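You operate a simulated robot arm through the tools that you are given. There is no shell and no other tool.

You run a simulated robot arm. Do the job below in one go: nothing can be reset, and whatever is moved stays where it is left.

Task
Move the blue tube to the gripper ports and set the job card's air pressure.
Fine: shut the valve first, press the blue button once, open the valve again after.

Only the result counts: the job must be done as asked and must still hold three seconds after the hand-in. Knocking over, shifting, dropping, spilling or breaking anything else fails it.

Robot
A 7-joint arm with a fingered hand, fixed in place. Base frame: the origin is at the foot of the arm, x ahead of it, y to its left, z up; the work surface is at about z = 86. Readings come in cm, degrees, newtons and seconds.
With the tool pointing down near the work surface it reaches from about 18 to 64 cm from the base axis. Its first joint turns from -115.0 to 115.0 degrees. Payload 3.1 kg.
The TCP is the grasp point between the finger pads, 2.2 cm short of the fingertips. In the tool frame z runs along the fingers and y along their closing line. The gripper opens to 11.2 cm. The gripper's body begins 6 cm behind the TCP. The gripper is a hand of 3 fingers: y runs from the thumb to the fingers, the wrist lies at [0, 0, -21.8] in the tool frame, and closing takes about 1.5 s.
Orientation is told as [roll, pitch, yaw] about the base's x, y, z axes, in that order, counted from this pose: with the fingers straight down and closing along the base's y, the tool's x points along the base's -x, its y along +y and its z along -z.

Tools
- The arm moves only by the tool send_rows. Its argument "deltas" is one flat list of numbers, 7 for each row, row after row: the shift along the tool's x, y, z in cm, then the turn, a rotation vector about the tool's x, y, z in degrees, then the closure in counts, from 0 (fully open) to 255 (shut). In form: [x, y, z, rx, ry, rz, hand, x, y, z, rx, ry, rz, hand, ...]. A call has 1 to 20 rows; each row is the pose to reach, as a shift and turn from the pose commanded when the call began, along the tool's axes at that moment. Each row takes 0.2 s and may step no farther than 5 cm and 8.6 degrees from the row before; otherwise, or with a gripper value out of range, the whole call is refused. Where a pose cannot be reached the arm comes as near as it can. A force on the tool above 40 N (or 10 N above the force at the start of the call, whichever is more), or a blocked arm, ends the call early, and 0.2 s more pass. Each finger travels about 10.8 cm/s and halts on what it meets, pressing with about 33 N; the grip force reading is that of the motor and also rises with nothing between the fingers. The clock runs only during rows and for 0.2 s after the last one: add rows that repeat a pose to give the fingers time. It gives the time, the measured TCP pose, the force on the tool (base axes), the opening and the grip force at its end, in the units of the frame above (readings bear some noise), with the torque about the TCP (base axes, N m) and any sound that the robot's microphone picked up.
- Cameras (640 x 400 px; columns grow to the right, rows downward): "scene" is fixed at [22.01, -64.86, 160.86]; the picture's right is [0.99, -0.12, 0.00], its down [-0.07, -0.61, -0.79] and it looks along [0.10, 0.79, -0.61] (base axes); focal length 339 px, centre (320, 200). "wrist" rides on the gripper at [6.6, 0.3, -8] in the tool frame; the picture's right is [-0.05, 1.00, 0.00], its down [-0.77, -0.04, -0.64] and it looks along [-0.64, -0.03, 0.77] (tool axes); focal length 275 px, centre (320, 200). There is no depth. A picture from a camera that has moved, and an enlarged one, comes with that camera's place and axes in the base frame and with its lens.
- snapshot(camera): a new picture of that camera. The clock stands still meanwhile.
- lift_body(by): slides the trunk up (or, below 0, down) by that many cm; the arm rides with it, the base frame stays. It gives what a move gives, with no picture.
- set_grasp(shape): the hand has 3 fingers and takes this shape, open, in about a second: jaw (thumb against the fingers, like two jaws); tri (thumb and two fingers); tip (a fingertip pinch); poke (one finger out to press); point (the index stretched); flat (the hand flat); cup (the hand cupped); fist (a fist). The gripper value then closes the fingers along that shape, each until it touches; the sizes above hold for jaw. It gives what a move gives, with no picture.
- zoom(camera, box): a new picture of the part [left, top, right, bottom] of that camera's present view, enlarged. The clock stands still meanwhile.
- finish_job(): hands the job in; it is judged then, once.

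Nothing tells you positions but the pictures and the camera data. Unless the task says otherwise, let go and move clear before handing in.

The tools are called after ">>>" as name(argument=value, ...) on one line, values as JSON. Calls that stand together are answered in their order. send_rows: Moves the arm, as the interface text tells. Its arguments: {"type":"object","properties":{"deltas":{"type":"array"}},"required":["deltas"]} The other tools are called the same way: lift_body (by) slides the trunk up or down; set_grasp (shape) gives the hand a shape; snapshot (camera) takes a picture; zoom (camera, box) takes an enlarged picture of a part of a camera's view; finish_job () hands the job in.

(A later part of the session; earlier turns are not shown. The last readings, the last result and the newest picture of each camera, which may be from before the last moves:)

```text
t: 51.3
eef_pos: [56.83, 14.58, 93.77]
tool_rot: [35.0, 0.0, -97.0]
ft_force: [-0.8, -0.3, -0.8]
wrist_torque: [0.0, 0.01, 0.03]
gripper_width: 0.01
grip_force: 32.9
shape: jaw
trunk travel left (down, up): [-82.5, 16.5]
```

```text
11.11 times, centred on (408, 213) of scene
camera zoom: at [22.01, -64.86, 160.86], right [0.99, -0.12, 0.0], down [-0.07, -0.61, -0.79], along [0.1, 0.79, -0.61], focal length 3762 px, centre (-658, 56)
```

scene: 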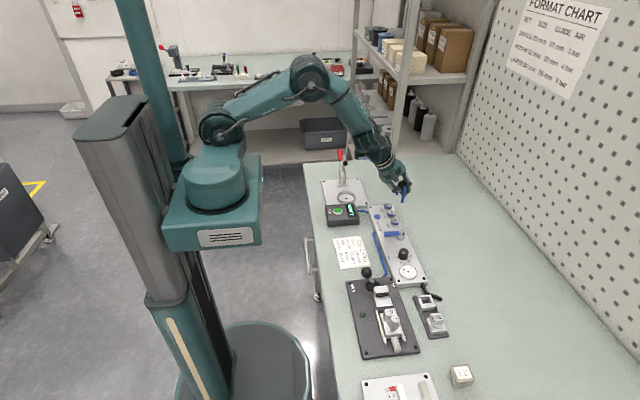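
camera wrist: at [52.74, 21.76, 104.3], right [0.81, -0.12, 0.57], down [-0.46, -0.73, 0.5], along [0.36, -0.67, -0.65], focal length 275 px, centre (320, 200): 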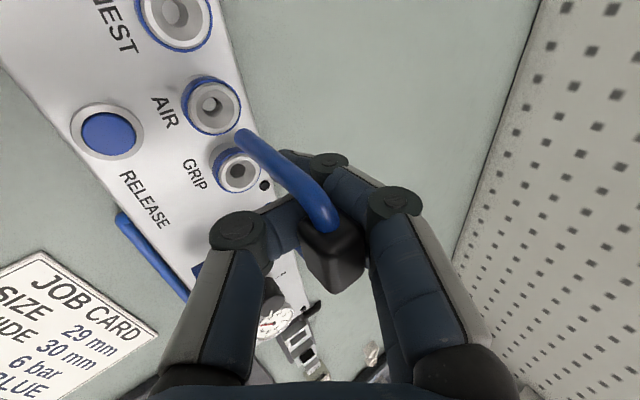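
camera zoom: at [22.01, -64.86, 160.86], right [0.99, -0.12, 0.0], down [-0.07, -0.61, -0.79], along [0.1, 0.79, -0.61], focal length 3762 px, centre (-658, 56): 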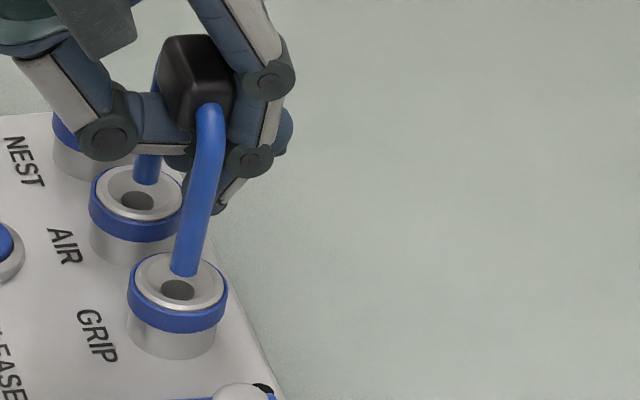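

Both leg tips are about 0.5 cm above the funnels of AIR and GRIP and centred within about 0.2 cm. I'll lower slowly into the funnels, watching the force.

>>> send_rows(deltas=[-0.004, -0.2, 0.23, 0, 0, 0, 255, -0.008, -0.4, 0.45, 0, 0, 0, 255, -0.012, -0.598, 0.68, 0, 0, 0, 255, -0.012, -0.598, 0.68, 0, 0, 0, 255])

>>> zoom(camera="scene", box=[390, 195, 426, 231])

>>> zoom(camera="wrist", box=[160, 80, 360, 240])

```text
t: 52.3
eef_pos: [56.6, 14.6, 92.93]
tool_rot: [35.0, 0.0, -97.0]
ft_force: [0.2, 0.1, -0.2]
wrist_torque: [0.0, 0.01, -0.04]
gripper_width: 0.01
grip_force: 33.0
shape: jaw
trunk travel left (down, up): [-82.5, 16.5]
```

```text
11.11 times, centred on (408, 213) of scene
camera zoom: at [22.01, -64.86, 160.86], right [0.99, -0.12, 0.0], down [-0.07, -0.61, -0.79], along [0.1, 0.79, -0.61], focal length 3762 px, centre (-658, 56)
```

zoom: 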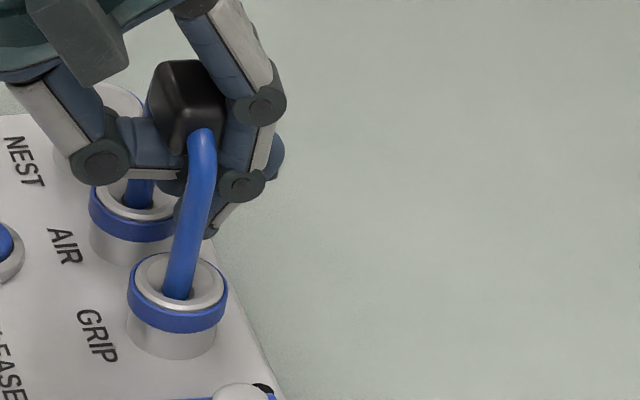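

```text
2.50 times, centred on (260, 160) of wrist
camera zoom: at [53.12, 21.64, 99.8], right [0.81, -0.15, 0.57], down [-0.48, -0.72, 0.5], along [0.34, -0.68, -0.65], focal length 688 px, centre (470, 300)
```

zoom: 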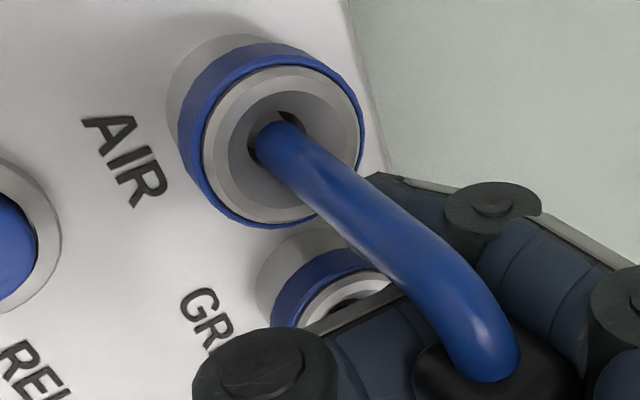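

Both legs are entering the holes with no force. I'll continue down in small steps.

>>> send_rows(deltas=[0, -0.086, 0.123, 0, 0, 0, 255, 0, -0.172, 0.246, 0, 0, 0, 255, 0, -0.258, 0.369, 0, 0, 0, 255])

>>> zoom(camera="scene", box=[390, 195, 426, 231])

>>> zoom(camera="wrist", box=[160, 80, 360, 240])

```text
t: 53.1
eef_pos: [56.6, 14.58, 92.56]
tool_rot: [34.9, 0.0, -96.9]
ft_force: [-0.5, 0.0, -1.2]
wrist_torque: [0.0, 0.01, 0.01]
gripper_width: 0.0
grip_force: 32.8
shape: jaw
trunk travel left (down, up): [-82.5, 16.5]
```

```text
11.11 times, centred on (408, 213) of scene
camera zoom: at [22.01, -64.86, 160.86], right [0.99, -0.12, 0.0], down [-0.07, -0.61, -0.79], along [0.1, 0.79, -0.61], focal length 3762 px, centre (-658, 56)
```

zoom: 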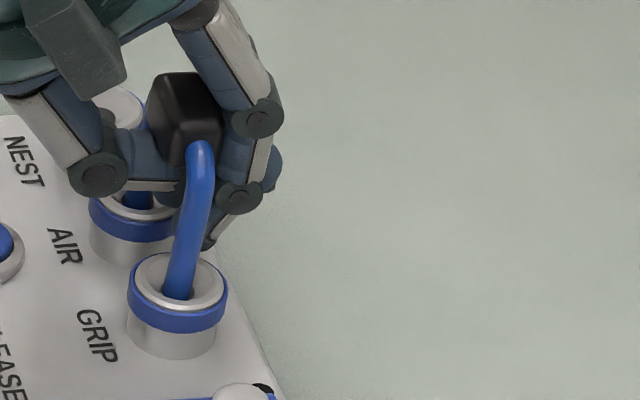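

```text
2.50 times, centred on (260, 160) of wrist
camera zoom: at [53.13, 21.67, 99.35], right [0.81, -0.15, 0.57], down [-0.49, -0.72, 0.5], along [0.34, -0.68, -0.65], focal length 688 px, centre (470, 300)
```

zoom: 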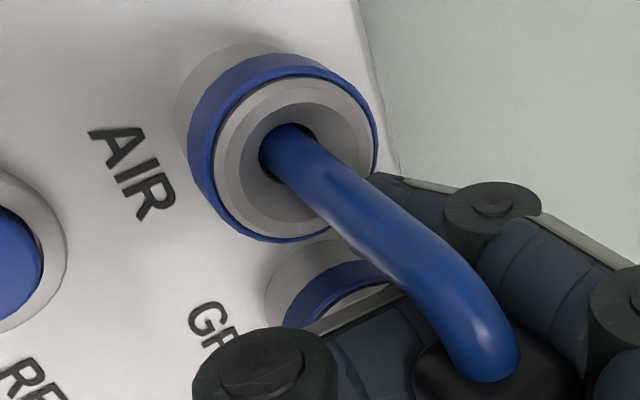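

>>> send_rows(deltas=[0, -0.086, 0.123, 0, 0, 0, 255, 0, -0.172, 0.246, 0, 0, 0, 255])

>>> zoom(camera="scene", box=[390, 195, 426, 231])

>>> zoom(camera="wrist", box=[160, 80, 360, 240])

```text
t: 53.7
eef_pos: [56.61, 14.57, 92.42]
tool_rot: [35.3, 0.1, -97.0]
ft_force: [-0.3, -0.7, 8.3]
wrist_torque: [0.13, 0.0, -0.01]
gripper_width: 0.0
grip_force: 33.2
shape: jaw
trunk travel left (down, up): [-82.5, 16.5]
```

```text
11.11 times, centred on (408, 213) of scene
camera zoom: at [22.01, -64.86, 160.86], right [0.99, -0.12, 0.0], down [-0.07, -0.61, -0.79], along [0.1, 0.79, -0.61], focal length 3762 px, centre (-658, 56)
```

zoom: 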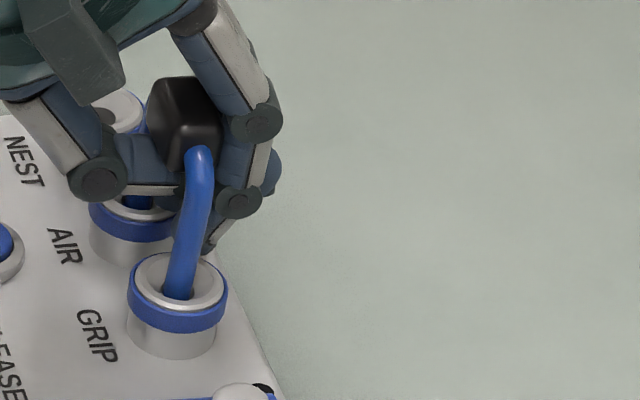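

```text
2.50 times, centred on (260, 160) of wrist
camera zoom: at [53.1, 21.65, 99.18], right [0.8, -0.15, 0.58], down [-0.49, -0.72, 0.5], along [0.34, -0.68, -0.65], focal length 688 px, centre (470, 300)
```

zoom: 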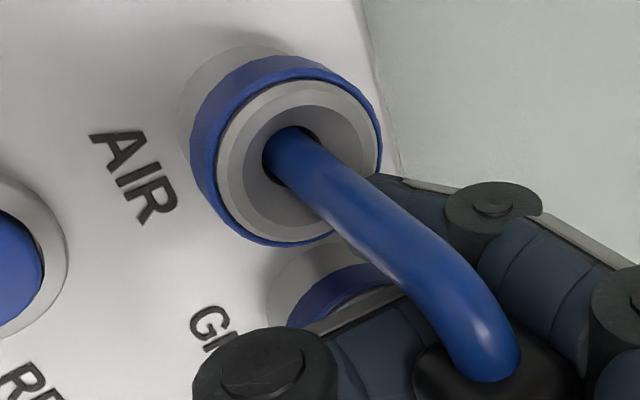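

Contact: 8 N upward, and the visible leg length now equals the originally seated one. I'll push slightly further to see whether it latches.

>>> send_rows(deltas=[0, -0.086, 0.123, 0, 0, 0, 255, 0, -0.172, 0.246, 0, 0, 0, 255, 0, -0.172, 0.246, 0, 0, 0, 255])

>>> zoom(camera="scene", box=[390, 195, 426, 231])

>>> zoom(camera="wrist", box=[160, 80, 360, 240])

```text
t: 54.5
eef_pos: [56.61, 14.39, 92.21]
tool_rot: [35.3, 0.1, -96.9]
ft_force: [3.4, 1.4, 25.1]
wrist_torque: [0.24, 0.0, -0.05]
gripper_width: 0.0
grip_force: 33.4
shape: jaw
trunk travel left (down, up): [-82.5, 16.5]
```

```text
11.11 times, centred on (408, 213) of scene
camera zoom: at [22.01, -64.86, 160.86], right [0.99, -0.12, 0.0], down [-0.07, -0.61, -0.79], along [0.1, 0.79, -0.61], focal length 3762 px, centre (-658, 56)
```

zoom: 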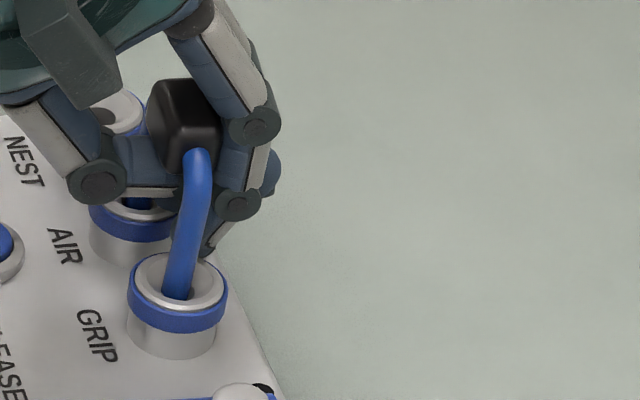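

```text
2.50 times, centred on (260, 160) of wrist
camera zoom: at [53.03, 21.64, 99.08], right [0.8, -0.15, 0.58], down [-0.49, -0.72, 0.5], along [0.34, -0.68, -0.65], focal length 688 px, centre (470, 300)
```

zoom: 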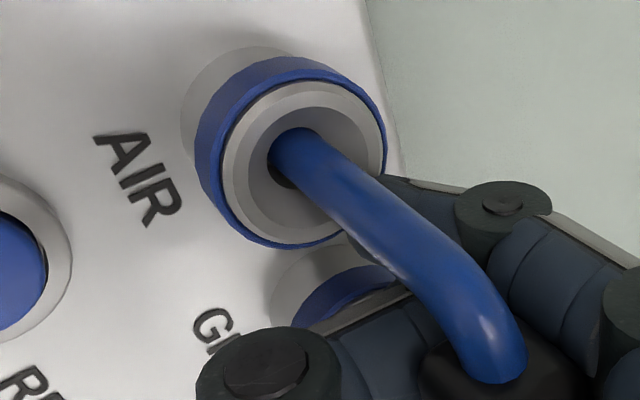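

I've pushed with 25 N without further travel, so the jumper is at or near its seat. I'll relieve the push, then open the fingers a little at a time, watching that the thumb stays clear of the port rings.

>>> send_rows(deltas=[0, 0.115, -0.164, 0, 0, 0, 255, 0, 0.23, -0.328, 0, 0, 0, 255, 0, 0.23, -0.328, 0, 0, 0, 245, 0, 0.23, -0.328, 0, 0, 0, 235, 0, 0.23, -0.328, 0, 0, 0, 228, 0, 0.23, -0.328, 0, 0, 0, 228])

>>> zoom(camera="scene", box=[385, 185, 430, 230])

>>> snapshot(camera="wrist")

```text
t: 55.9
eef_pos: [56.63, 14.68, 92.28]
tool_rot: [35.0, -0.1, -97.0]
ft_force: [-0.9, -0.2, -0.4]
wrist_torque: [-0.03, 0.0, 0.0]
gripper_width: 0.3
grip_force: 0.1
shape: jaw
trunk travel left (down, up): [-82.5, 16.5]
```

```text
8.89 times, centred on (408, 208) of scene
camera zoom: at [22.01, -64.86, 160.86], right [0.99, -0.12, 0.0], down [-0.07, -0.61, -0.79], along [0.1, 0.79, -0.61], focal length 3009 px, centre (-458, 133)
```

zoom: 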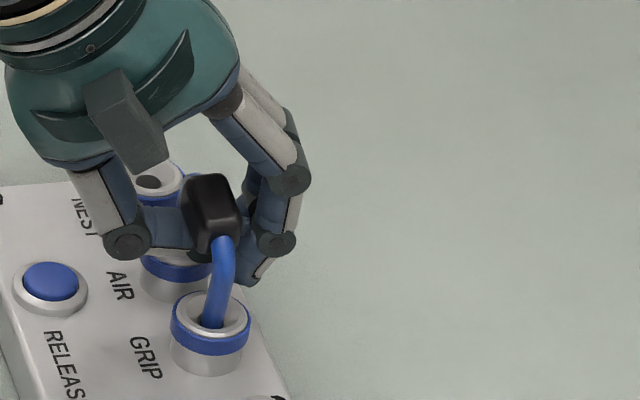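

```text
taken
camera wrist: at [53.12, 21.66, 99.11], right [0.81, -0.15, 0.57], down [-0.48, -0.72, 0.5], along [0.34, -0.68, -0.65], focal length 275 px, centre (320, 200)
```

wrist: 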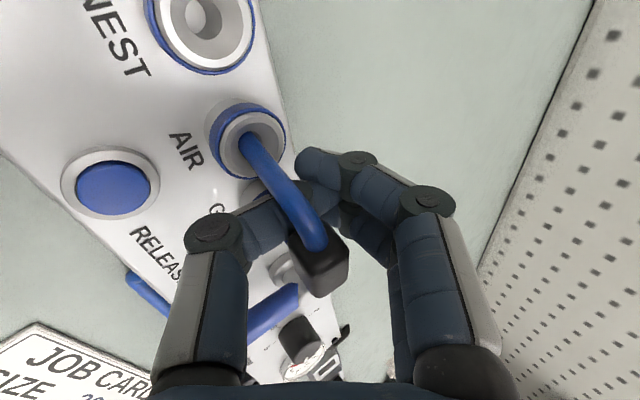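

The jumper stands in AIR/GRIP on its own. I'll open a little more.

>>> send_rows(deltas=[0, 0, 0, 0, 0, 0, 220, 0, 0, 0, 0, 0, 0, 210, 0, 0, 0, 0, 0, 0, 205, 0, 0, 0, 0, 0, 0, 205])

>>> zoom(camera="scene", box=[385, 185, 430, 230])

>>> snapshot(camera="wrist")

```text
t: 56.9
eef_pos: [56.72, 14.6, 92.29]
tool_rot: [35.1, 0.1, -97.0]
ft_force: [1.6, -2.6, 1.6]
wrist_torque: [-0.05, 0.01, 0.0]
gripper_width: 2.08
grip_force: 0.0
shape: jaw
trunk travel left (down, up): [-82.5, 16.5]
```

```text
8.89 times, centred on (408, 208) of scene
camera zoom: at [22.01, -64.86, 160.86], right [0.99, -0.12, 0.0], down [-0.07, -0.61, -0.79], along [0.1, 0.79, -0.61], focal length 3009 px, centre (-458, 133)
```

zoom: 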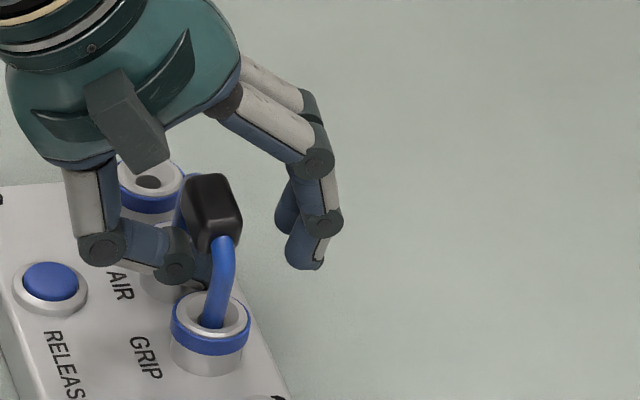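

```text
taken
camera wrist: at [53.14, 21.6, 99.16], right [0.81, -0.15, 0.57], down [-0.49, -0.72, 0.5], along [0.34, -0.68, -0.65], focal length 275 px, centre (320, 200)
```

wrist: 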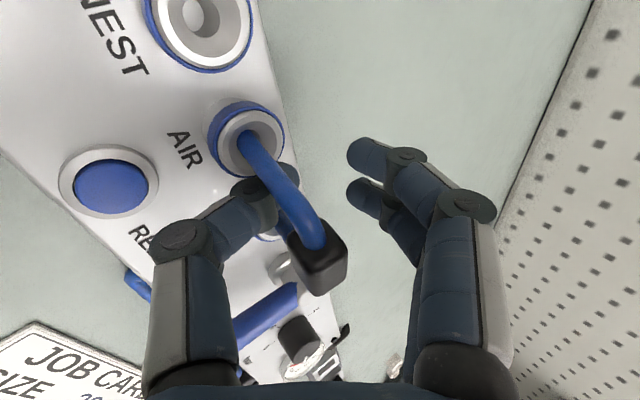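

The thumb is between the legs under the handle, fingers clear in front. I'll lift slightly, slide the thumb back out from under the handle, and check.

>>> send_rows(deltas=[0, 0.258, -0.369, 0, 0, 0, 205, 0, 0.517, -0.737, 0, 0, 0, 205, -0.049, 0.192, -0.965, 0, 0, 0, 205, -0.098, -0.134, -1.193, 0, 0, 0, 205, -0.098, -0.134, -1.193, 0, 0, 0, 205])

>>> zoom(camera="scene", box=[385, 185, 430, 230])

>>> snapshot(camera="wrist")

```text
t: 58.1
eef_pos: [55.92, 14.64, 93.15]
tool_rot: [35.0, 0.0, -96.9]
ft_force: [0.1, 0.0, 0.4]
wrist_torque: [0.02, -0.01, -0.01]
gripper_width: 2.17
grip_force: 0.1
shape: jaw
trunk travel left (down, up): [-82.5, 16.5]
```

```text
8.89 times, centred on (408, 208) of scene
camera zoom: at [22.01, -64.86, 160.86], right [0.99, -0.12, 0.0], down [-0.07, -0.61, -0.79], along [0.1, 0.79, -0.61], focal length 3009 px, centre (-458, 133)
```

zoom: 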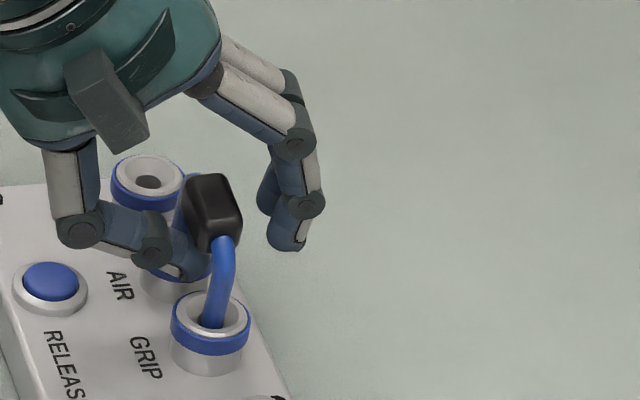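

```text
taken
camera wrist: at [52.35, 21.66, 100.05], right [0.81, -0.15, 0.57], down [-0.49, -0.72, 0.5], along [0.34, -0.68, -0.65], focal length 275 px, centre (320, 200)
```

wrist: 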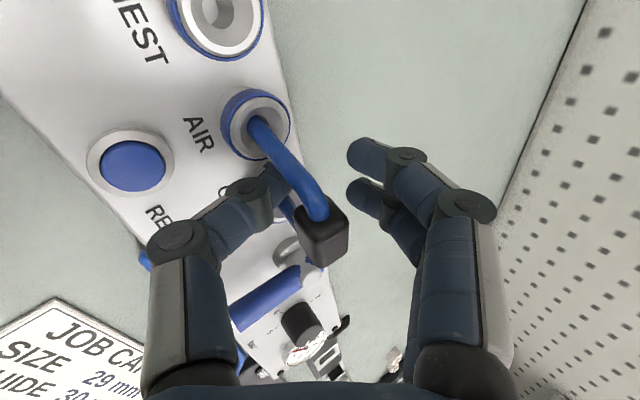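

No contact and the jumper hasn't moved. I'll open further to move the thumb clear of the handle.

>>> send_rows(deltas=[0, 0, 0, 0, 0, 0, 195, 0, 0, 0, 0, 0, 0, 185, 0, 0, 0, 0, 0, 0, 178, 0, 0, 0, 0, 0, 0, 178])

>>> zoom(camera="scene", box=[385, 185, 430, 230])

>>> snapshot(camera="wrist")

```text
t: 59.1
eef_pos: [55.87, 14.51, 93.31]
tool_rot: [35.1, 0.0, -97.0]
ft_force: [0.0, 0.6, 0.0]
wrist_torque: [0.0, -0.01, 0.02]
gripper_width: 3.33
grip_force: 0.0
shape: jaw
trunk travel left (down, up): [-82.5, 16.5]
```

```text
8.89 times, centred on (408, 208) of scene
camera zoom: at [22.01, -64.86, 160.86], right [0.99, -0.12, 0.0], down [-0.07, -0.61, -0.79], along [0.1, 0.79, -0.61], focal length 3009 px, centre (-458, 133)
```

zoom: 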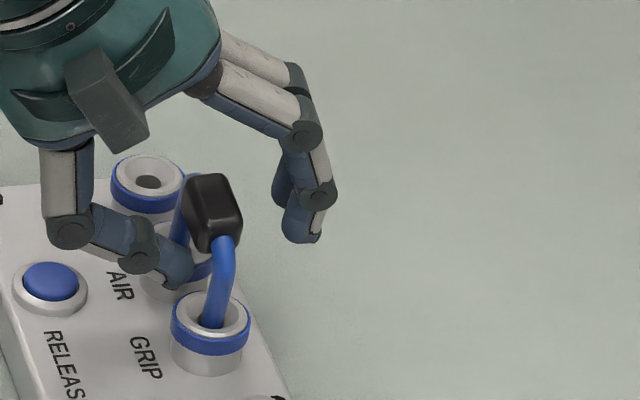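

```text
taken
camera wrist: at [52.34, 21.67, 100.06], right [0.81, -0.15, 0.57], down [-0.49, -0.72, 0.5], along [0.34, -0.68, -0.65], focal length 275 px, centre (320, 200)
```

wrist: 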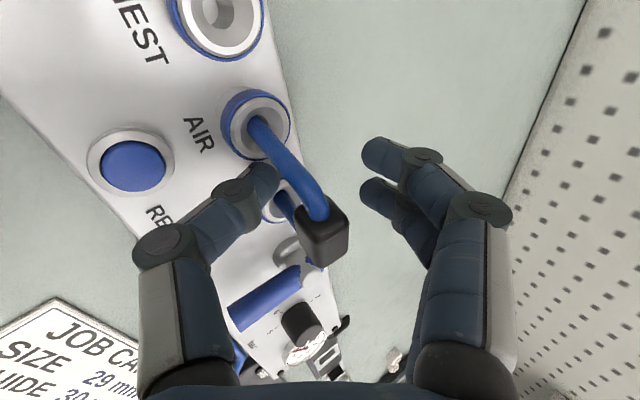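

>>> send_rows(deltas=[-0.049, -0.325, -0.228, 0, 0, 0, 178, -0.1, -0.65, -0.456, 0, 0, 0, 178, -0.1, -0.65, -0.456, 0, 0, 0, 178])

>>> zoom(camera="scene", box=[385, 185, 430, 230])

>>> snapshot(camera="wrist")

```text
t: 59.9
eef_pos: [55.04, 14.48, 93.28]
tool_rot: [34.9, 0.0, -96.9]
ft_force: [-0.3, 0.3, 0.0]
wrist_torque: [0.01, -0.03, -0.01]
gripper_width: 3.32
grip_force: 0.1
shape: jaw
trunk travel left (down, up): [-82.5, 16.5]
```

```text
8.89 times, centred on (408, 208) of scene
camera zoom: at [22.01, -64.86, 160.86], right [0.99, -0.12, 0.0], down [-0.07, -0.61, -0.79], along [0.1, 0.79, -0.61], focal length 3009 px, centre (-458, 133)
```

zoom: 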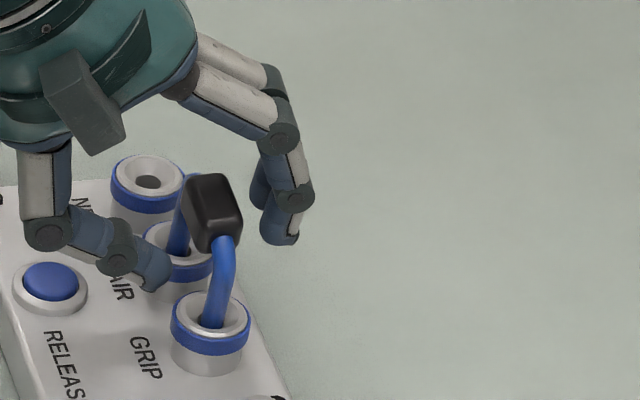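

```text
taken
camera wrist: at [51.53, 21.66, 100.05], right [0.81, -0.15, 0.57], down [-0.48, -0.72, 0.5], along [0.34, -0.68, -0.65], focal length 275 px, centre (320, 200)
```

wrist: 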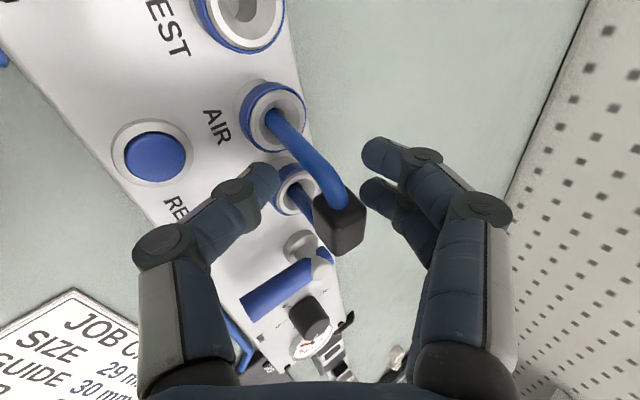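

>>> send_rows(deltas=[-0.018, -0.007, -0.249, 0, 0, 0, 170, -0.018, -0.007, -0.249, 0, 0, 0, 162, -0.018, -0.007, -0.249, 0, 0, 0, 162])

>>> zoom(camera="scene", box=[385, 185, 430, 230])

>>> zoom(camera="wrist", box=[200, 80, 440, 280])

```text
t: 60.7
eef_pos: [54.79, 14.49, 93.39]
tool_rot: [35.0, 0.0, -97.0]
ft_force: [0.0, -0.8, -0.1]
wrist_torque: [-0.02, -0.01, -0.01]
gripper_width: 4.07
grip_force: 0.1
shape: jaw
trunk travel left (down, up): [-82.5, 16.5]
```

```text
8.89 times, centred on (408, 208) of scene
camera zoom: at [22.01, -64.86, 160.86], right [0.99, -0.12, 0.0], down [-0.07, -0.61, -0.79], along [0.1, 0.79, -0.61], focal length 3009 px, centre (-458, 133)
```

zoom: 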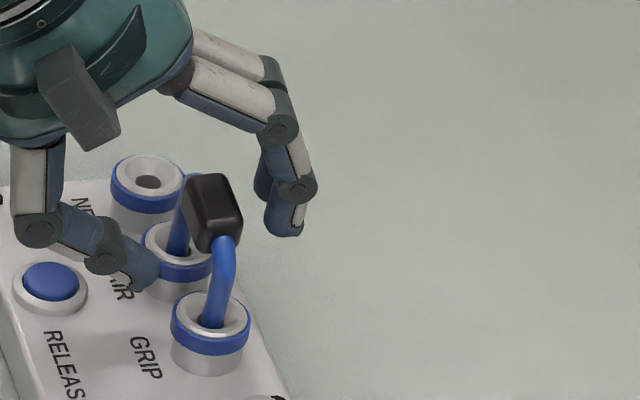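

```text
2.00 times, centred on (320, 180) of wrist
camera zoom: at [51.34, 21.66, 100.26], right [0.81, -0.15, 0.57], down [-0.48, -0.72, 0.5], along [0.34, -0.68, -0.65], focal length 551 px, centre (320, 240)
```

zoom: 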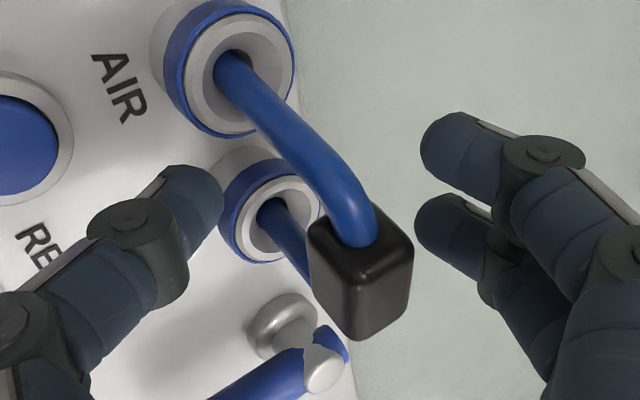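

Clear on both sides now. Lifting straight up.

>>> send_rows(deltas=[0, 0.344, -0.491, 0, 0, 0, 162, 0, 0.861, -1.229, 0, 0, 0, 162, 0, 1.435, -2.048, 0, 0, 0, 162, 0, 2.296, -3.276, 0, 0, 0, 162, 0, 3.444, -4.914, 0, 0, 0, 162, 0, 4.592, -6.552, 0, 0, 0, 162, 0, 4.592, -6.552, 0, 0, 0, 100])

>>> zoom(camera="scene", box=[385, 185, 430, 230])

>>> snapshot(camera="wrist")

```text
t: 62.3
eef_pos: [54.86, 14.47, 101.49]
tool_rot: [34.9, 0.1, -97.0]
ft_force: [0.0, 0.3, -0.3]
wrist_torque: [0.0, -0.01, 0.0]
gripper_width: 6.79
grip_force: 0.1
shape: jaw
trunk travel left (down, up): [-82.5, 16.5]
```

```text
8.89 times, centred on (408, 208) of scene
camera zoom: at [22.01, -64.86, 160.86], right [0.99, -0.12, 0.0], down [-0.07, -0.61, -0.79], along [0.1, 0.79, -0.61], focal length 3009 px, centre (-458, 133)
```

zoom: 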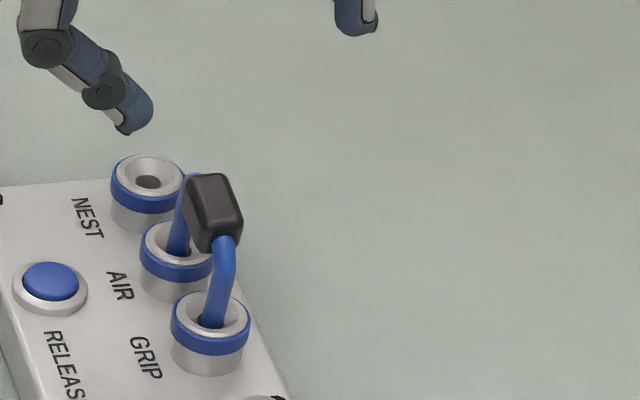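

```text
taken
camera wrist: at [51.33, 21.63, 108.25], right [0.81, -0.15, 0.57], down [-0.48, -0.72, 0.5], along [0.34, -0.68, -0.65], focal length 275 px, centre (320, 200)
```

wrist: 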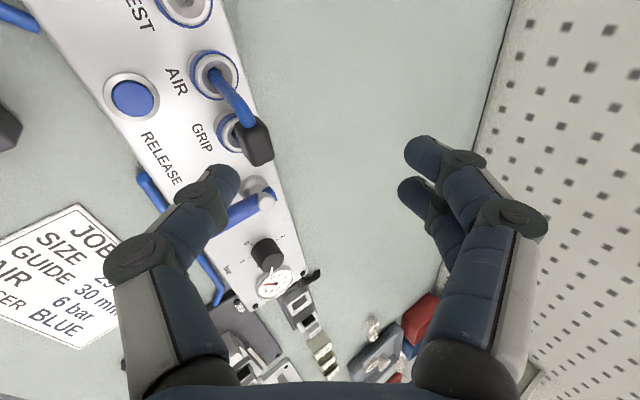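

The jumper stands in AIR and GRIP. I'll compare its seating with the original picture at the same magnification.

>>> zoom(camera="scene", box=[376, 200, 424, 230])

>>> zoom(camera="wrist", box=[170, 40, 300, 180])

```text
13.33 times, centred on (400, 215) of scene
camera zoom: at [22.01, -64.86, 160.86], right [0.99, -0.12, 0.0], down [-0.07, -0.61, -0.79], along [0.1, 0.79, -0.61], focal length 4514 px, centre (-747, 0)
```

zoom: 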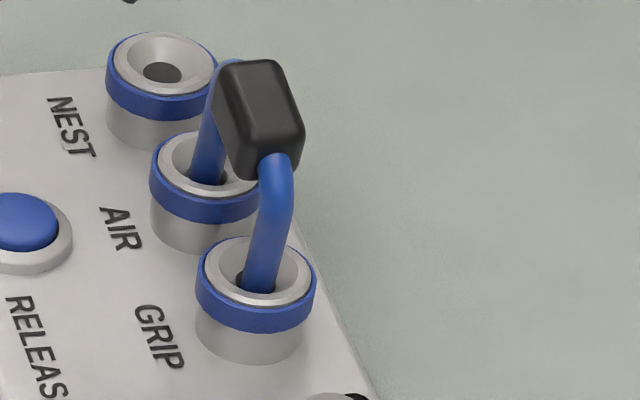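

```text
2.86 times, centred on (235, 110) of wrist
camera zoom: at [51.33, 21.63, 108.25], right [0.81, -0.15, 0.57], down [-0.48, -0.72, 0.5], along [0.34, -0.68, -0.65], focal length 786 px, centre (563, 457)
```

zoom: 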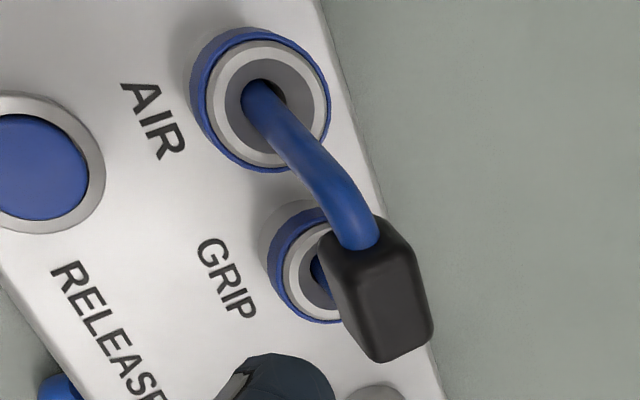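

The handle seems a bit tilted (AIR side slightly higher). To judge seating properly, I'll bring the camera to the same relative viewpoint from which I saw the original seating. First un-pitch the hand.

>>> send_rows(deltas=[0, 0.46, -0.655, 7, 0, 0, 50, 0, 0.918, -1.31, 14, 0, 0, 0, 0, 1.378, -1.966, 21, 0, 0, 0, 0, 1.837, -2.621, 28, 0, 0, 0, 0, 2.296, -3.276, 35, 0, 0, 0, 0, 2.296, -3.276, 35, 0, 0, 0, 0, 2.296, -3.276, 35, 0, 0, 0])

```text
t: 63.9
eef_pos: [54.95, 14.44, 105.51]
tool_rot: [0.0, -0.1, -97.0]
ft_force: [0.2, -0.1, 0.3]
wrist_torque: [0.01, -0.01, 0.01]
gripper_width: 11.23
grip_force: 0.0
shape: jaw
trunk travel left (down, up): [-82.5, 16.5]
```

>>> send_rows(deltas=[-0.869, 0.035, -0.03, 0, 0, -8.08, 0, -1.738, 0.07, -0.06, 0, 0, -16.17, 0, -2.607, 0.106, -0.08, 0, 0, -24.25, 0, -3.477, 0.141, -0.11, 0, 0, -32.33, 0, -4.346, 0.177, -0.14, 0, 0, -40.42, 0, -5.215, 0.212, -0.17, 0, 0, -48.5, 0, -6.084, 0.247, -0.19, 0, 0, -56.58, 0, -6.953, 0.283, -0.22, 0, 0, -64.67, 0, -7.822, 0.318, -0.25, 0, 0, -72.75, 0, -8.692, 0.353, -0.28, 0, 0, -80.83, 0, -9.561, 0.389, -0.3, 0, 0, -88.92, 0, -10.43, 0.424, -0.33, 0, 0, -97, 0, -10.43, 0.424, -0.33, 0, 0, -97, 0, -10.43, 0.424, -0.33, 0, 0, -97, 0])

>>> snapshot(camera="wrist")

>>> zoom(camera="wrist", box=[340, 40, 500, 140])

>>> zoom(camera="scene", box=[376, 200, 424, 230])

```text
t: 66.9
eef_pos: [54.12, 4.17, 105.79]
tool_rot: [0.0, -0.1, 0.1]
ft_force: [0.4, -0.6, 0.7]
wrist_torque: [0.04, 0.01, 0.0]
gripper_width: 11.2
grip_force: 0.1
shape: jaw
trunk travel left (down, up): [-82.5, 16.5]
```

```text
taken
camera wrist: at [47.41, 4.41, 113.86], right [0.05, 1.0, 0.0], down [0.77, -0.04, 0.64], along [0.64, -0.03, -0.77], focal length 275 px, centre (320, 200)
```

wrist: 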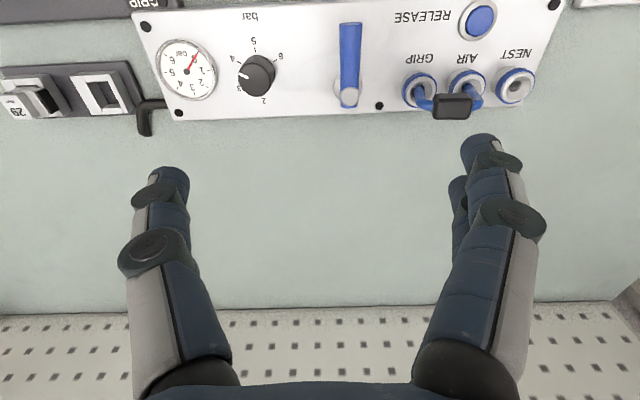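

```text
4.00 times, centred on (420, 90) of wrist
camera zoom: at [47.41, 4.41, 113.86], right [0.05, 1.0, 0.0], down [0.77, -0.04, 0.64], along [0.64, -0.03, -0.77], focal length 1101 px, centre (-80, 640)
```

zoom: 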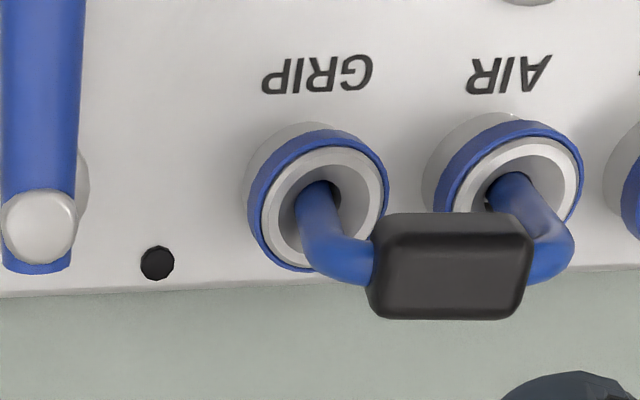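

```text
13.33 times, centred on (400, 215) of scene
camera zoom: at [22.01, -64.86, 160.86], right [0.99, -0.12, 0.0], down [-0.07, -0.61, -0.79], along [0.1, 0.79, -0.61], focal length 4514 px, centre (-747, 0)
```

zoom: 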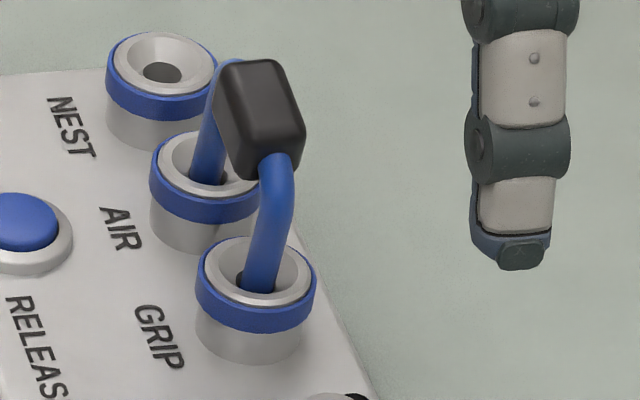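

Direct comparison shows the jumper tipped about 8-10°: the GRIP leg is in, while the AIR leg sits ~0.7 cm high. I'll close the fingers and press the handle down from above, centred over its final position (y≈14.6).

>>> send_rows(deltas=[-0.28, 2.1, 0.6, 0, 0, 0, 100, -0.56, 4.2, 1.2, 0, 0, 0, 200, -0.84, 6.3, 1.8, 0, 0, 0, 255, -1.12, 8.4, 2.6, 0, 0, 0, 255, -1.4, 10.5, 3.4, 0, 0, 0, 255, -1.4, 10.5, 3.8, 0, 0, 0, 255, -1.4, 10.5, 3.8, 0, 0, 0, 255, -1.4, 10.5, 3.8, 0, 0, 0, 255])

>>> snapshot(camera="wrist")

>>> zoom(camera="scene", box=[380, 170, 430, 230])

```text
t: 68.7
eef_pos: [55.4, 14.58, 101.91]
tool_rot: [0.1, 0.1, 0.0]
ft_force: [0.0, 0.2, 0.1]
wrist_torque: [0.04, -0.01, -0.01]
gripper_width: 0.0
grip_force: 32.9
shape: jaw
trunk travel left (down, up): [-82.5, 16.5]
```

```text
taken
camera wrist: at [48.83, 14.95, 110.04], right [0.05, 1.0, 0.0], down [0.77, -0.04, 0.64], along [0.64, -0.03, -0.77], focal length 275 px, centre (320, 200)
```

wrist: 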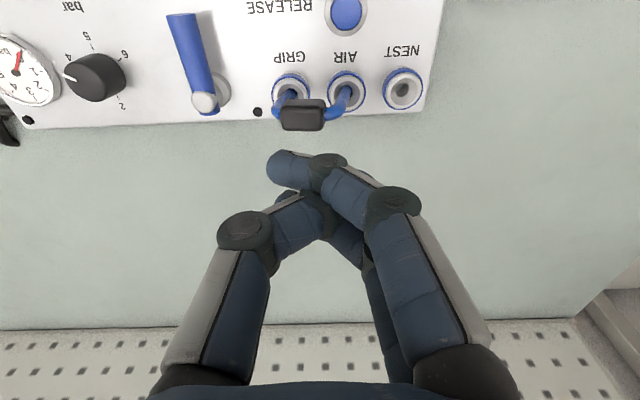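

```text
6.67 times, centred on (405, 200) of scene
camera zoom: at [22.01, -64.86, 160.86], right [0.99, -0.12, 0.0], down [-0.07, -0.61, -0.79], along [0.1, 0.79, -0.61], focal length 2257 px, centre (-247, 200)
```

zoom: 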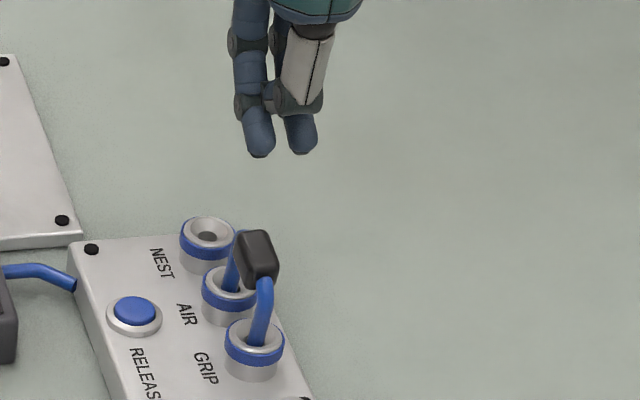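

With the hand fully closed, the two fingertips are the lowest points (about 1.8 cm to the thumb side of the axis). I'll use them to press on the AIR end of the handle.

>>> send_rows(deltas=[0, 0.8, 0.5, 0, 0, 0, 255, 0, 1.6, 1.5, 0, 0, 0, 255, 0, 1.6, 2.5, 0, 0, 0, 255, 0, 1.6, 3.5, 0, 0, 0, 255, 0, 1.6, 3.5, 0, 0, 0, 255])

>>> zoom(camera="scene", box=[380, 170, 430, 230])

>>> zoom(camera="wrist", box=[200, 60, 420, 240])

```text
t: 69.9
eef_pos: [55.43, 16.34, 98.47]
tool_rot: [0.0, 0.0, -0.1]
ft_force: [-0.7, -0.4, -0.2]
wrist_torque: [-0.01, 0.0, 0.01]
gripper_width: 0.01
grip_force: 32.9
shape: jaw
trunk travel left (down, up): [-82.5, 16.5]
```

```text
6.67 times, centred on (405, 200) of scene
camera zoom: at [22.01, -64.86, 160.86], right [0.99, -0.12, 0.0], down [-0.07, -0.61, -0.79], along [0.1, 0.79, -0.61], focal length 2257 px, centre (-247, 200)
```

zoom: 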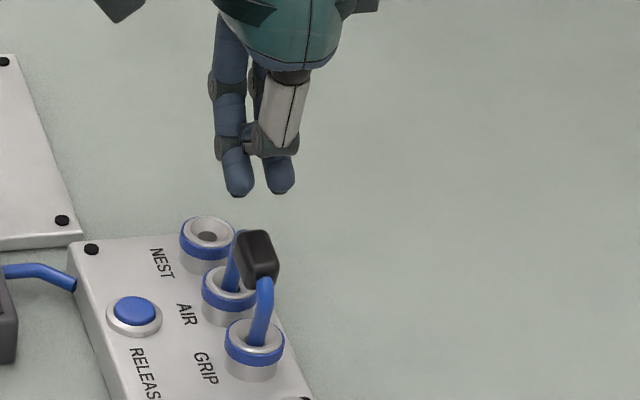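

```text
2.22 times, centred on (310, 150) of wrist
camera zoom: at [48.81, 16.56, 106.56], right [0.05, 1.0, 0.0], down [0.77, -0.04, 0.64], along [0.64, -0.03, -0.77], focal length 612 px, centre (342, 311)
```

zoom: 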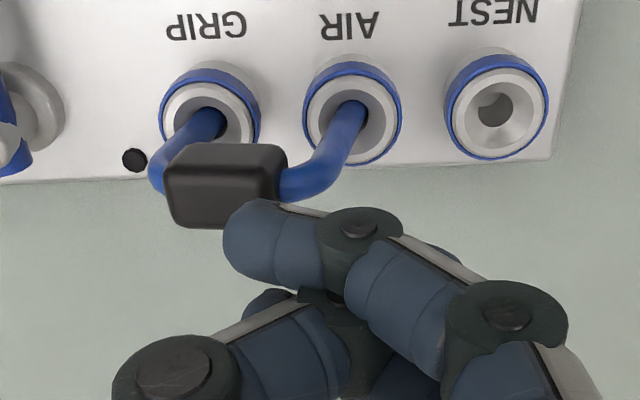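

>>> send_rows(deltas=[0, 0, 0.4, 0, 0, 0, 255, 0, 0, 0.8, 0, 0, 0, 255, 0, 0, 1.2, 0, 0, 0, 255, 0, 0, 1.6, 0, 0, 0, 255])

>>> zoom(camera="scene", box=[380, 180, 430, 230])

>>> zoom(camera="wrist", box=[200, 60, 420, 240])

```text
t: 70.9
eef_pos: [55.39, 16.24, 96.81]
tool_rot: [0.0, 0.1, 0.0]
ft_force: [0.0, 0.1, -0.1]
wrist_torque: [-0.01, 0.01, 0.01]
gripper_width: 0.0
grip_force: 33.4
shape: jaw
trunk travel left (down, up): [-82.5, 16.5]
```

```text
8.00 times, centred on (405, 205) of scene
camera zoom: at [22.01, -64.86, 160.86], right [0.99, -0.12, 0.0], down [-0.07, -0.61, -0.79], along [0.1, 0.79, -0.61], focal length 2708 px, centre (-360, 160)
```

zoom: 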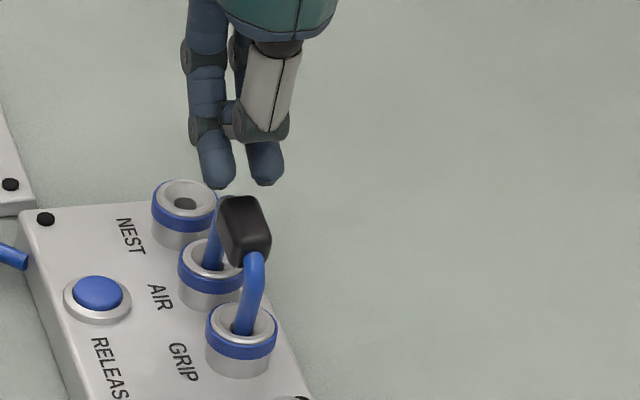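

```text
2.22 times, centred on (310, 150) of wrist
camera zoom: at [48.83, 16.56, 104.94], right [0.05, 1.0, 0.0], down [0.77, -0.04, 0.64], along [0.64, -0.03, -0.77], focal length 612 px, centre (342, 311)
```

zoom: 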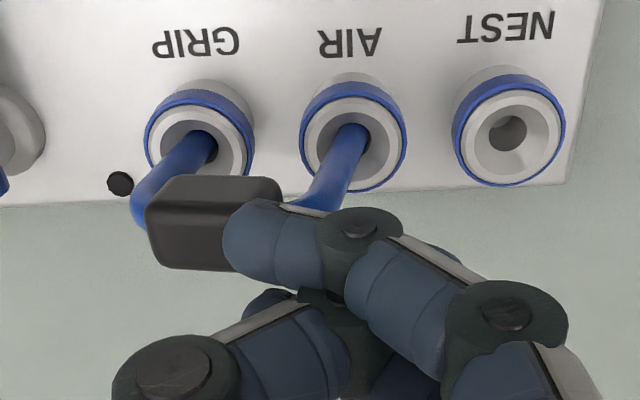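

>>> send_rows(deltas=[0, 0, 0.2, 0, 0, 0, 255, 0, 0, 0.4, 0, 0, 0, 255, 0, 0, 0.6, 0, 0, 0, 255])

>>> zoom(camera="scene", box=[380, 180, 430, 230])

>>> zoom(camera="wrist", box=[200, 60, 420, 240])

```text
t: 71.7
eef_pos: [55.36, 16.12, 96.31]
tool_rot: [0.0, 0.1, 0.1]
ft_force: [0.0, 0.0, 3.3]
wrist_torque: [-0.01, 0.01, 0.01]
gripper_width: 0.0
grip_force: 33.2
shape: jaw
trunk travel left (down, up): [-82.5, 16.5]
```

```text
8.00 times, centred on (405, 205) of scene
camera zoom: at [22.01, -64.86, 160.86], right [0.99, -0.12, 0.0], down [-0.07, -0.61, -0.79], along [0.1, 0.79, -0.61], focal length 2708 px, centre (-360, 160)
```

zoom: 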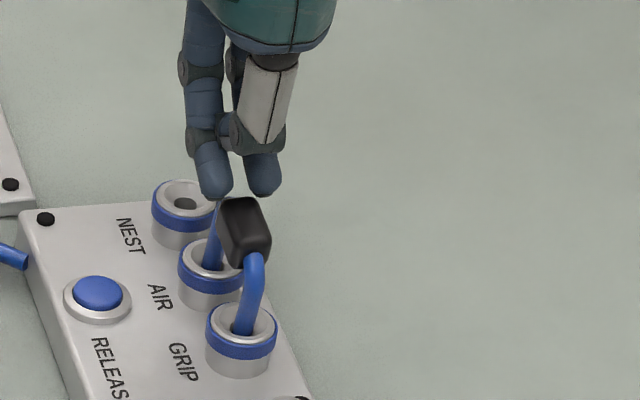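

```text
2.22 times, centred on (310, 150) of wrist
camera zoom: at [48.78, 16.56, 104.37], right [0.05, 1.0, 0.0], down [0.77, -0.04, 0.64], along [0.64, -0.03, -0.77], focal length 612 px, centre (342, 311)
```

zoom: 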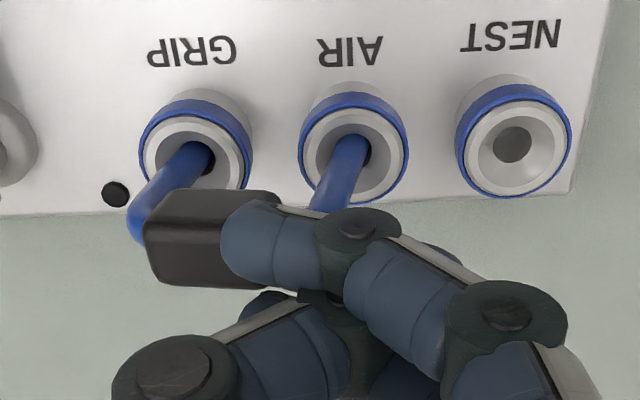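

Contact at 3 N on the AIR end. Pressing on.

>>> send_rows(deltas=[0, 0, 0.15, 0, 0, 0, 255, 0, 0, 0.3, 0, 0, 0, 255, 0, 0, 0.45, 0, 0, 0, 255])

>>> zoom(camera="scene", box=[380, 180, 430, 230])

>>> zoom(camera="wrist", box=[200, 60, 420, 240])

```text
t: 72.5
eef_pos: [55.29, 16.3, 95.93]
tool_rot: [0.0, -0.2, 0.1]
ft_force: [0.8, 3.0, 15.5]
wrist_torque: [-0.23, 0.01, 0.0]
gripper_width: 0.01
grip_force: 33.2
shape: jaw
trunk travel left (down, up): [-82.5, 16.5]
```

```text
8.00 times, centred on (405, 205) of scene
camera zoom: at [22.01, -64.86, 160.86], right [0.99, -0.12, 0.0], down [-0.07, -0.61, -0.79], along [0.1, 0.79, -0.61], focal length 2708 px, centre (-360, 160)
```

zoom: 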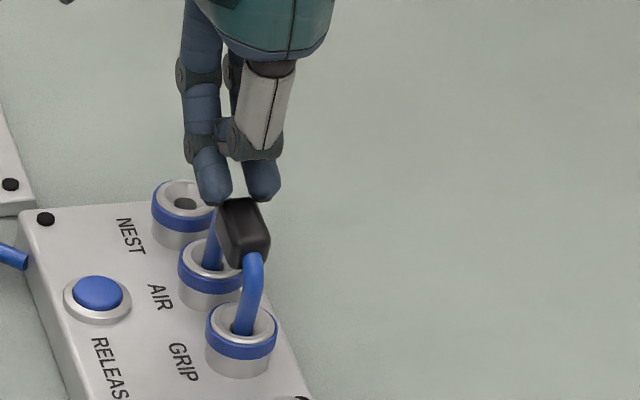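

```text
2.22 times, centred on (310, 150) of wrist
camera zoom: at [48.71, 16.59, 104.04], right [0.05, 1.0, 0.0], down [0.77, -0.04, 0.64], along [0.64, -0.03, -0.77], focal length 612 px, centre (342, 311)
```

zoom: 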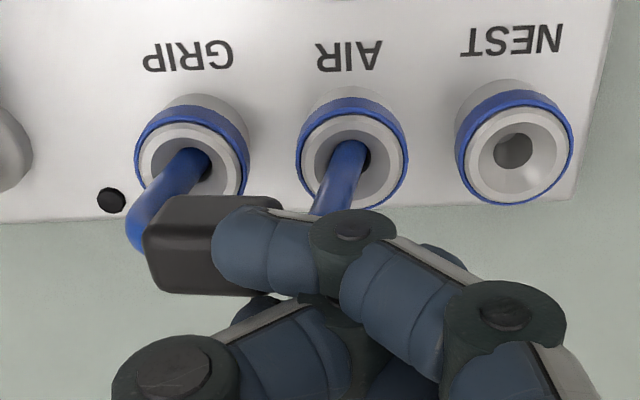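

The tilted legs resist that push (15 N without rotation). A better way is to straighten it by closing the jaws along y on the outside of the two legs, centred at y≈14.52. I'll lift and open for that.

>>> send_rows(deltas=[0, 0, -0.8, 0, 0, 0, 255, 0, 0, -2, 0, 0, 0, 255, 0, 0, -3.5, 0, 0, 0, 255, 0, 0, -5, 0, 0, 0, 255, -0.05, -0.8, -6, 0, 0, 0, 180, -0.1, -1.75, -6, 0, 0, 0, 96, -0.1, -1.75, -6, 0, 0, 0, 96, -0.1, -1.75, -6, 0, 0, 0, 96, -0.1, -1.75, -6, 0, 0, 0, 96])

>>> snapshot(camera="wrist")

>>> zoom(camera="scene", box=[376, 200, 424, 230])

```text
t: 74.5
eef_pos: [55.43, 14.47, 101.7]
tool_rot: [0.0, 0.0, -0.1]
ft_force: [-0.6, -0.3, 0.4]
wrist_torque: [0.03, 0.0, 0.03]
gripper_width: 6.96
grip_force: 0.1
shape: jaw
trunk travel left (down, up): [-82.5, 16.5]
```

```text
taken
camera wrist: at [48.92, 14.78, 109.85], right [0.05, 1.0, 0.0], down [0.77, -0.04, 0.64], along [0.64, -0.03, -0.77], focal length 275 px, centre (320, 200)
```

wrist: 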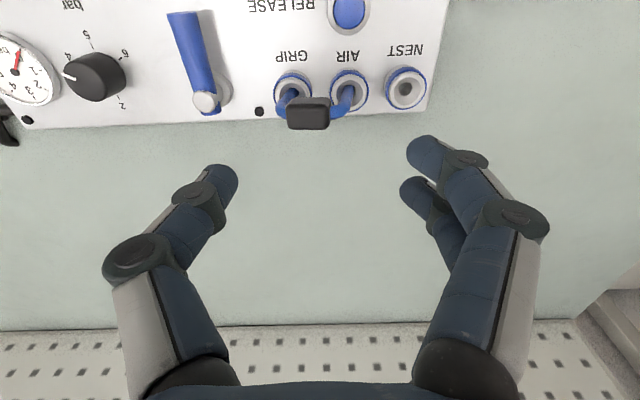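

```text
13.33 times, centred on (400, 215) of scene
camera zoom: at [22.01, -64.86, 160.86], right [0.99, -0.12, 0.0], down [-0.07, -0.61, -0.79], along [0.1, 0.79, -0.61], focal length 4514 px, centre (-747, 0)
```

zoom: 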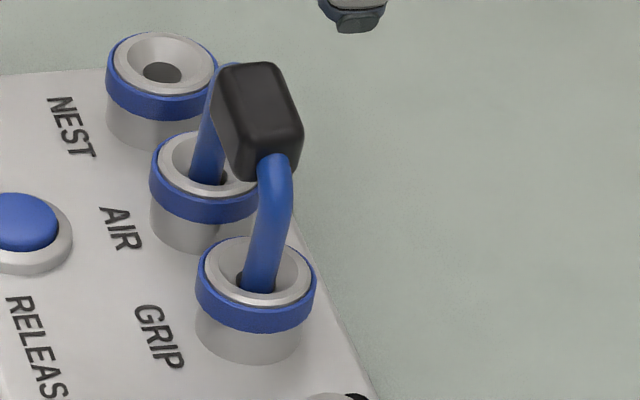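

>>> send_rows(deltas=[-0.05, 0.05, 1.5, 0, 0, 0, 61, -0.05, 0.05, 3, 0, 0, 0, 61, -0.05, 0.05, 4.5, 0, 0, 0, 61, -0.05, 0.05, 6, 0, 0, 0, 61, -0.05, 0.05, 7.2, 0, 0, 0, 61, -0.05, 0.05, 8.3, 0, 0, 0, 61, -0.05, 0.05, 8.3, 0, 0, 0, 61])

>>> snapshot(camera="wrist")

>>> zoom(camera="scene", box=[370, 180, 430, 230])

```text
t: 76.1
eef_pos: [55.59, 14.58, 93.33]
tool_rot: [0.0, 0.0, 0.0]
ft_force: [0.9, -0.8, -0.1]
wrist_torque: [0.01, 0.01, -0.02]
gripper_width: 8.51
grip_force: 0.1
shape: jaw
trunk travel left (down, up): [-82.5, 16.5]
```

```text
taken
camera wrist: at [48.97, 14.87, 101.59], right [0.05, 1.0, 0.0], down [0.77, -0.04, 0.64], along [0.64, -0.03, -0.77], focal length 275 px, centre (320, 200)
```

wrist: 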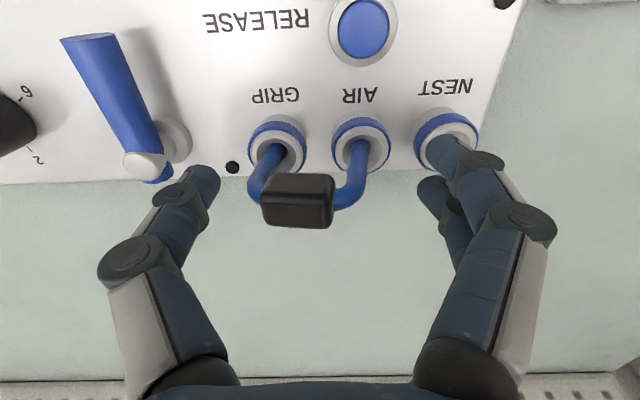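

```text
8.00 times, centred on (400, 205) of scene
camera zoom: at [22.01, -64.86, 160.86], right [0.99, -0.12, 0.0], down [-0.07, -0.61, -0.79], along [0.1, 0.79, -0.61], focal length 2708 px, centre (-320, 160)
```

zoom: 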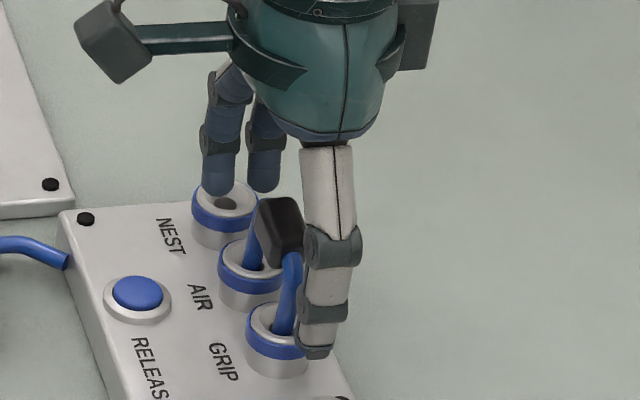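

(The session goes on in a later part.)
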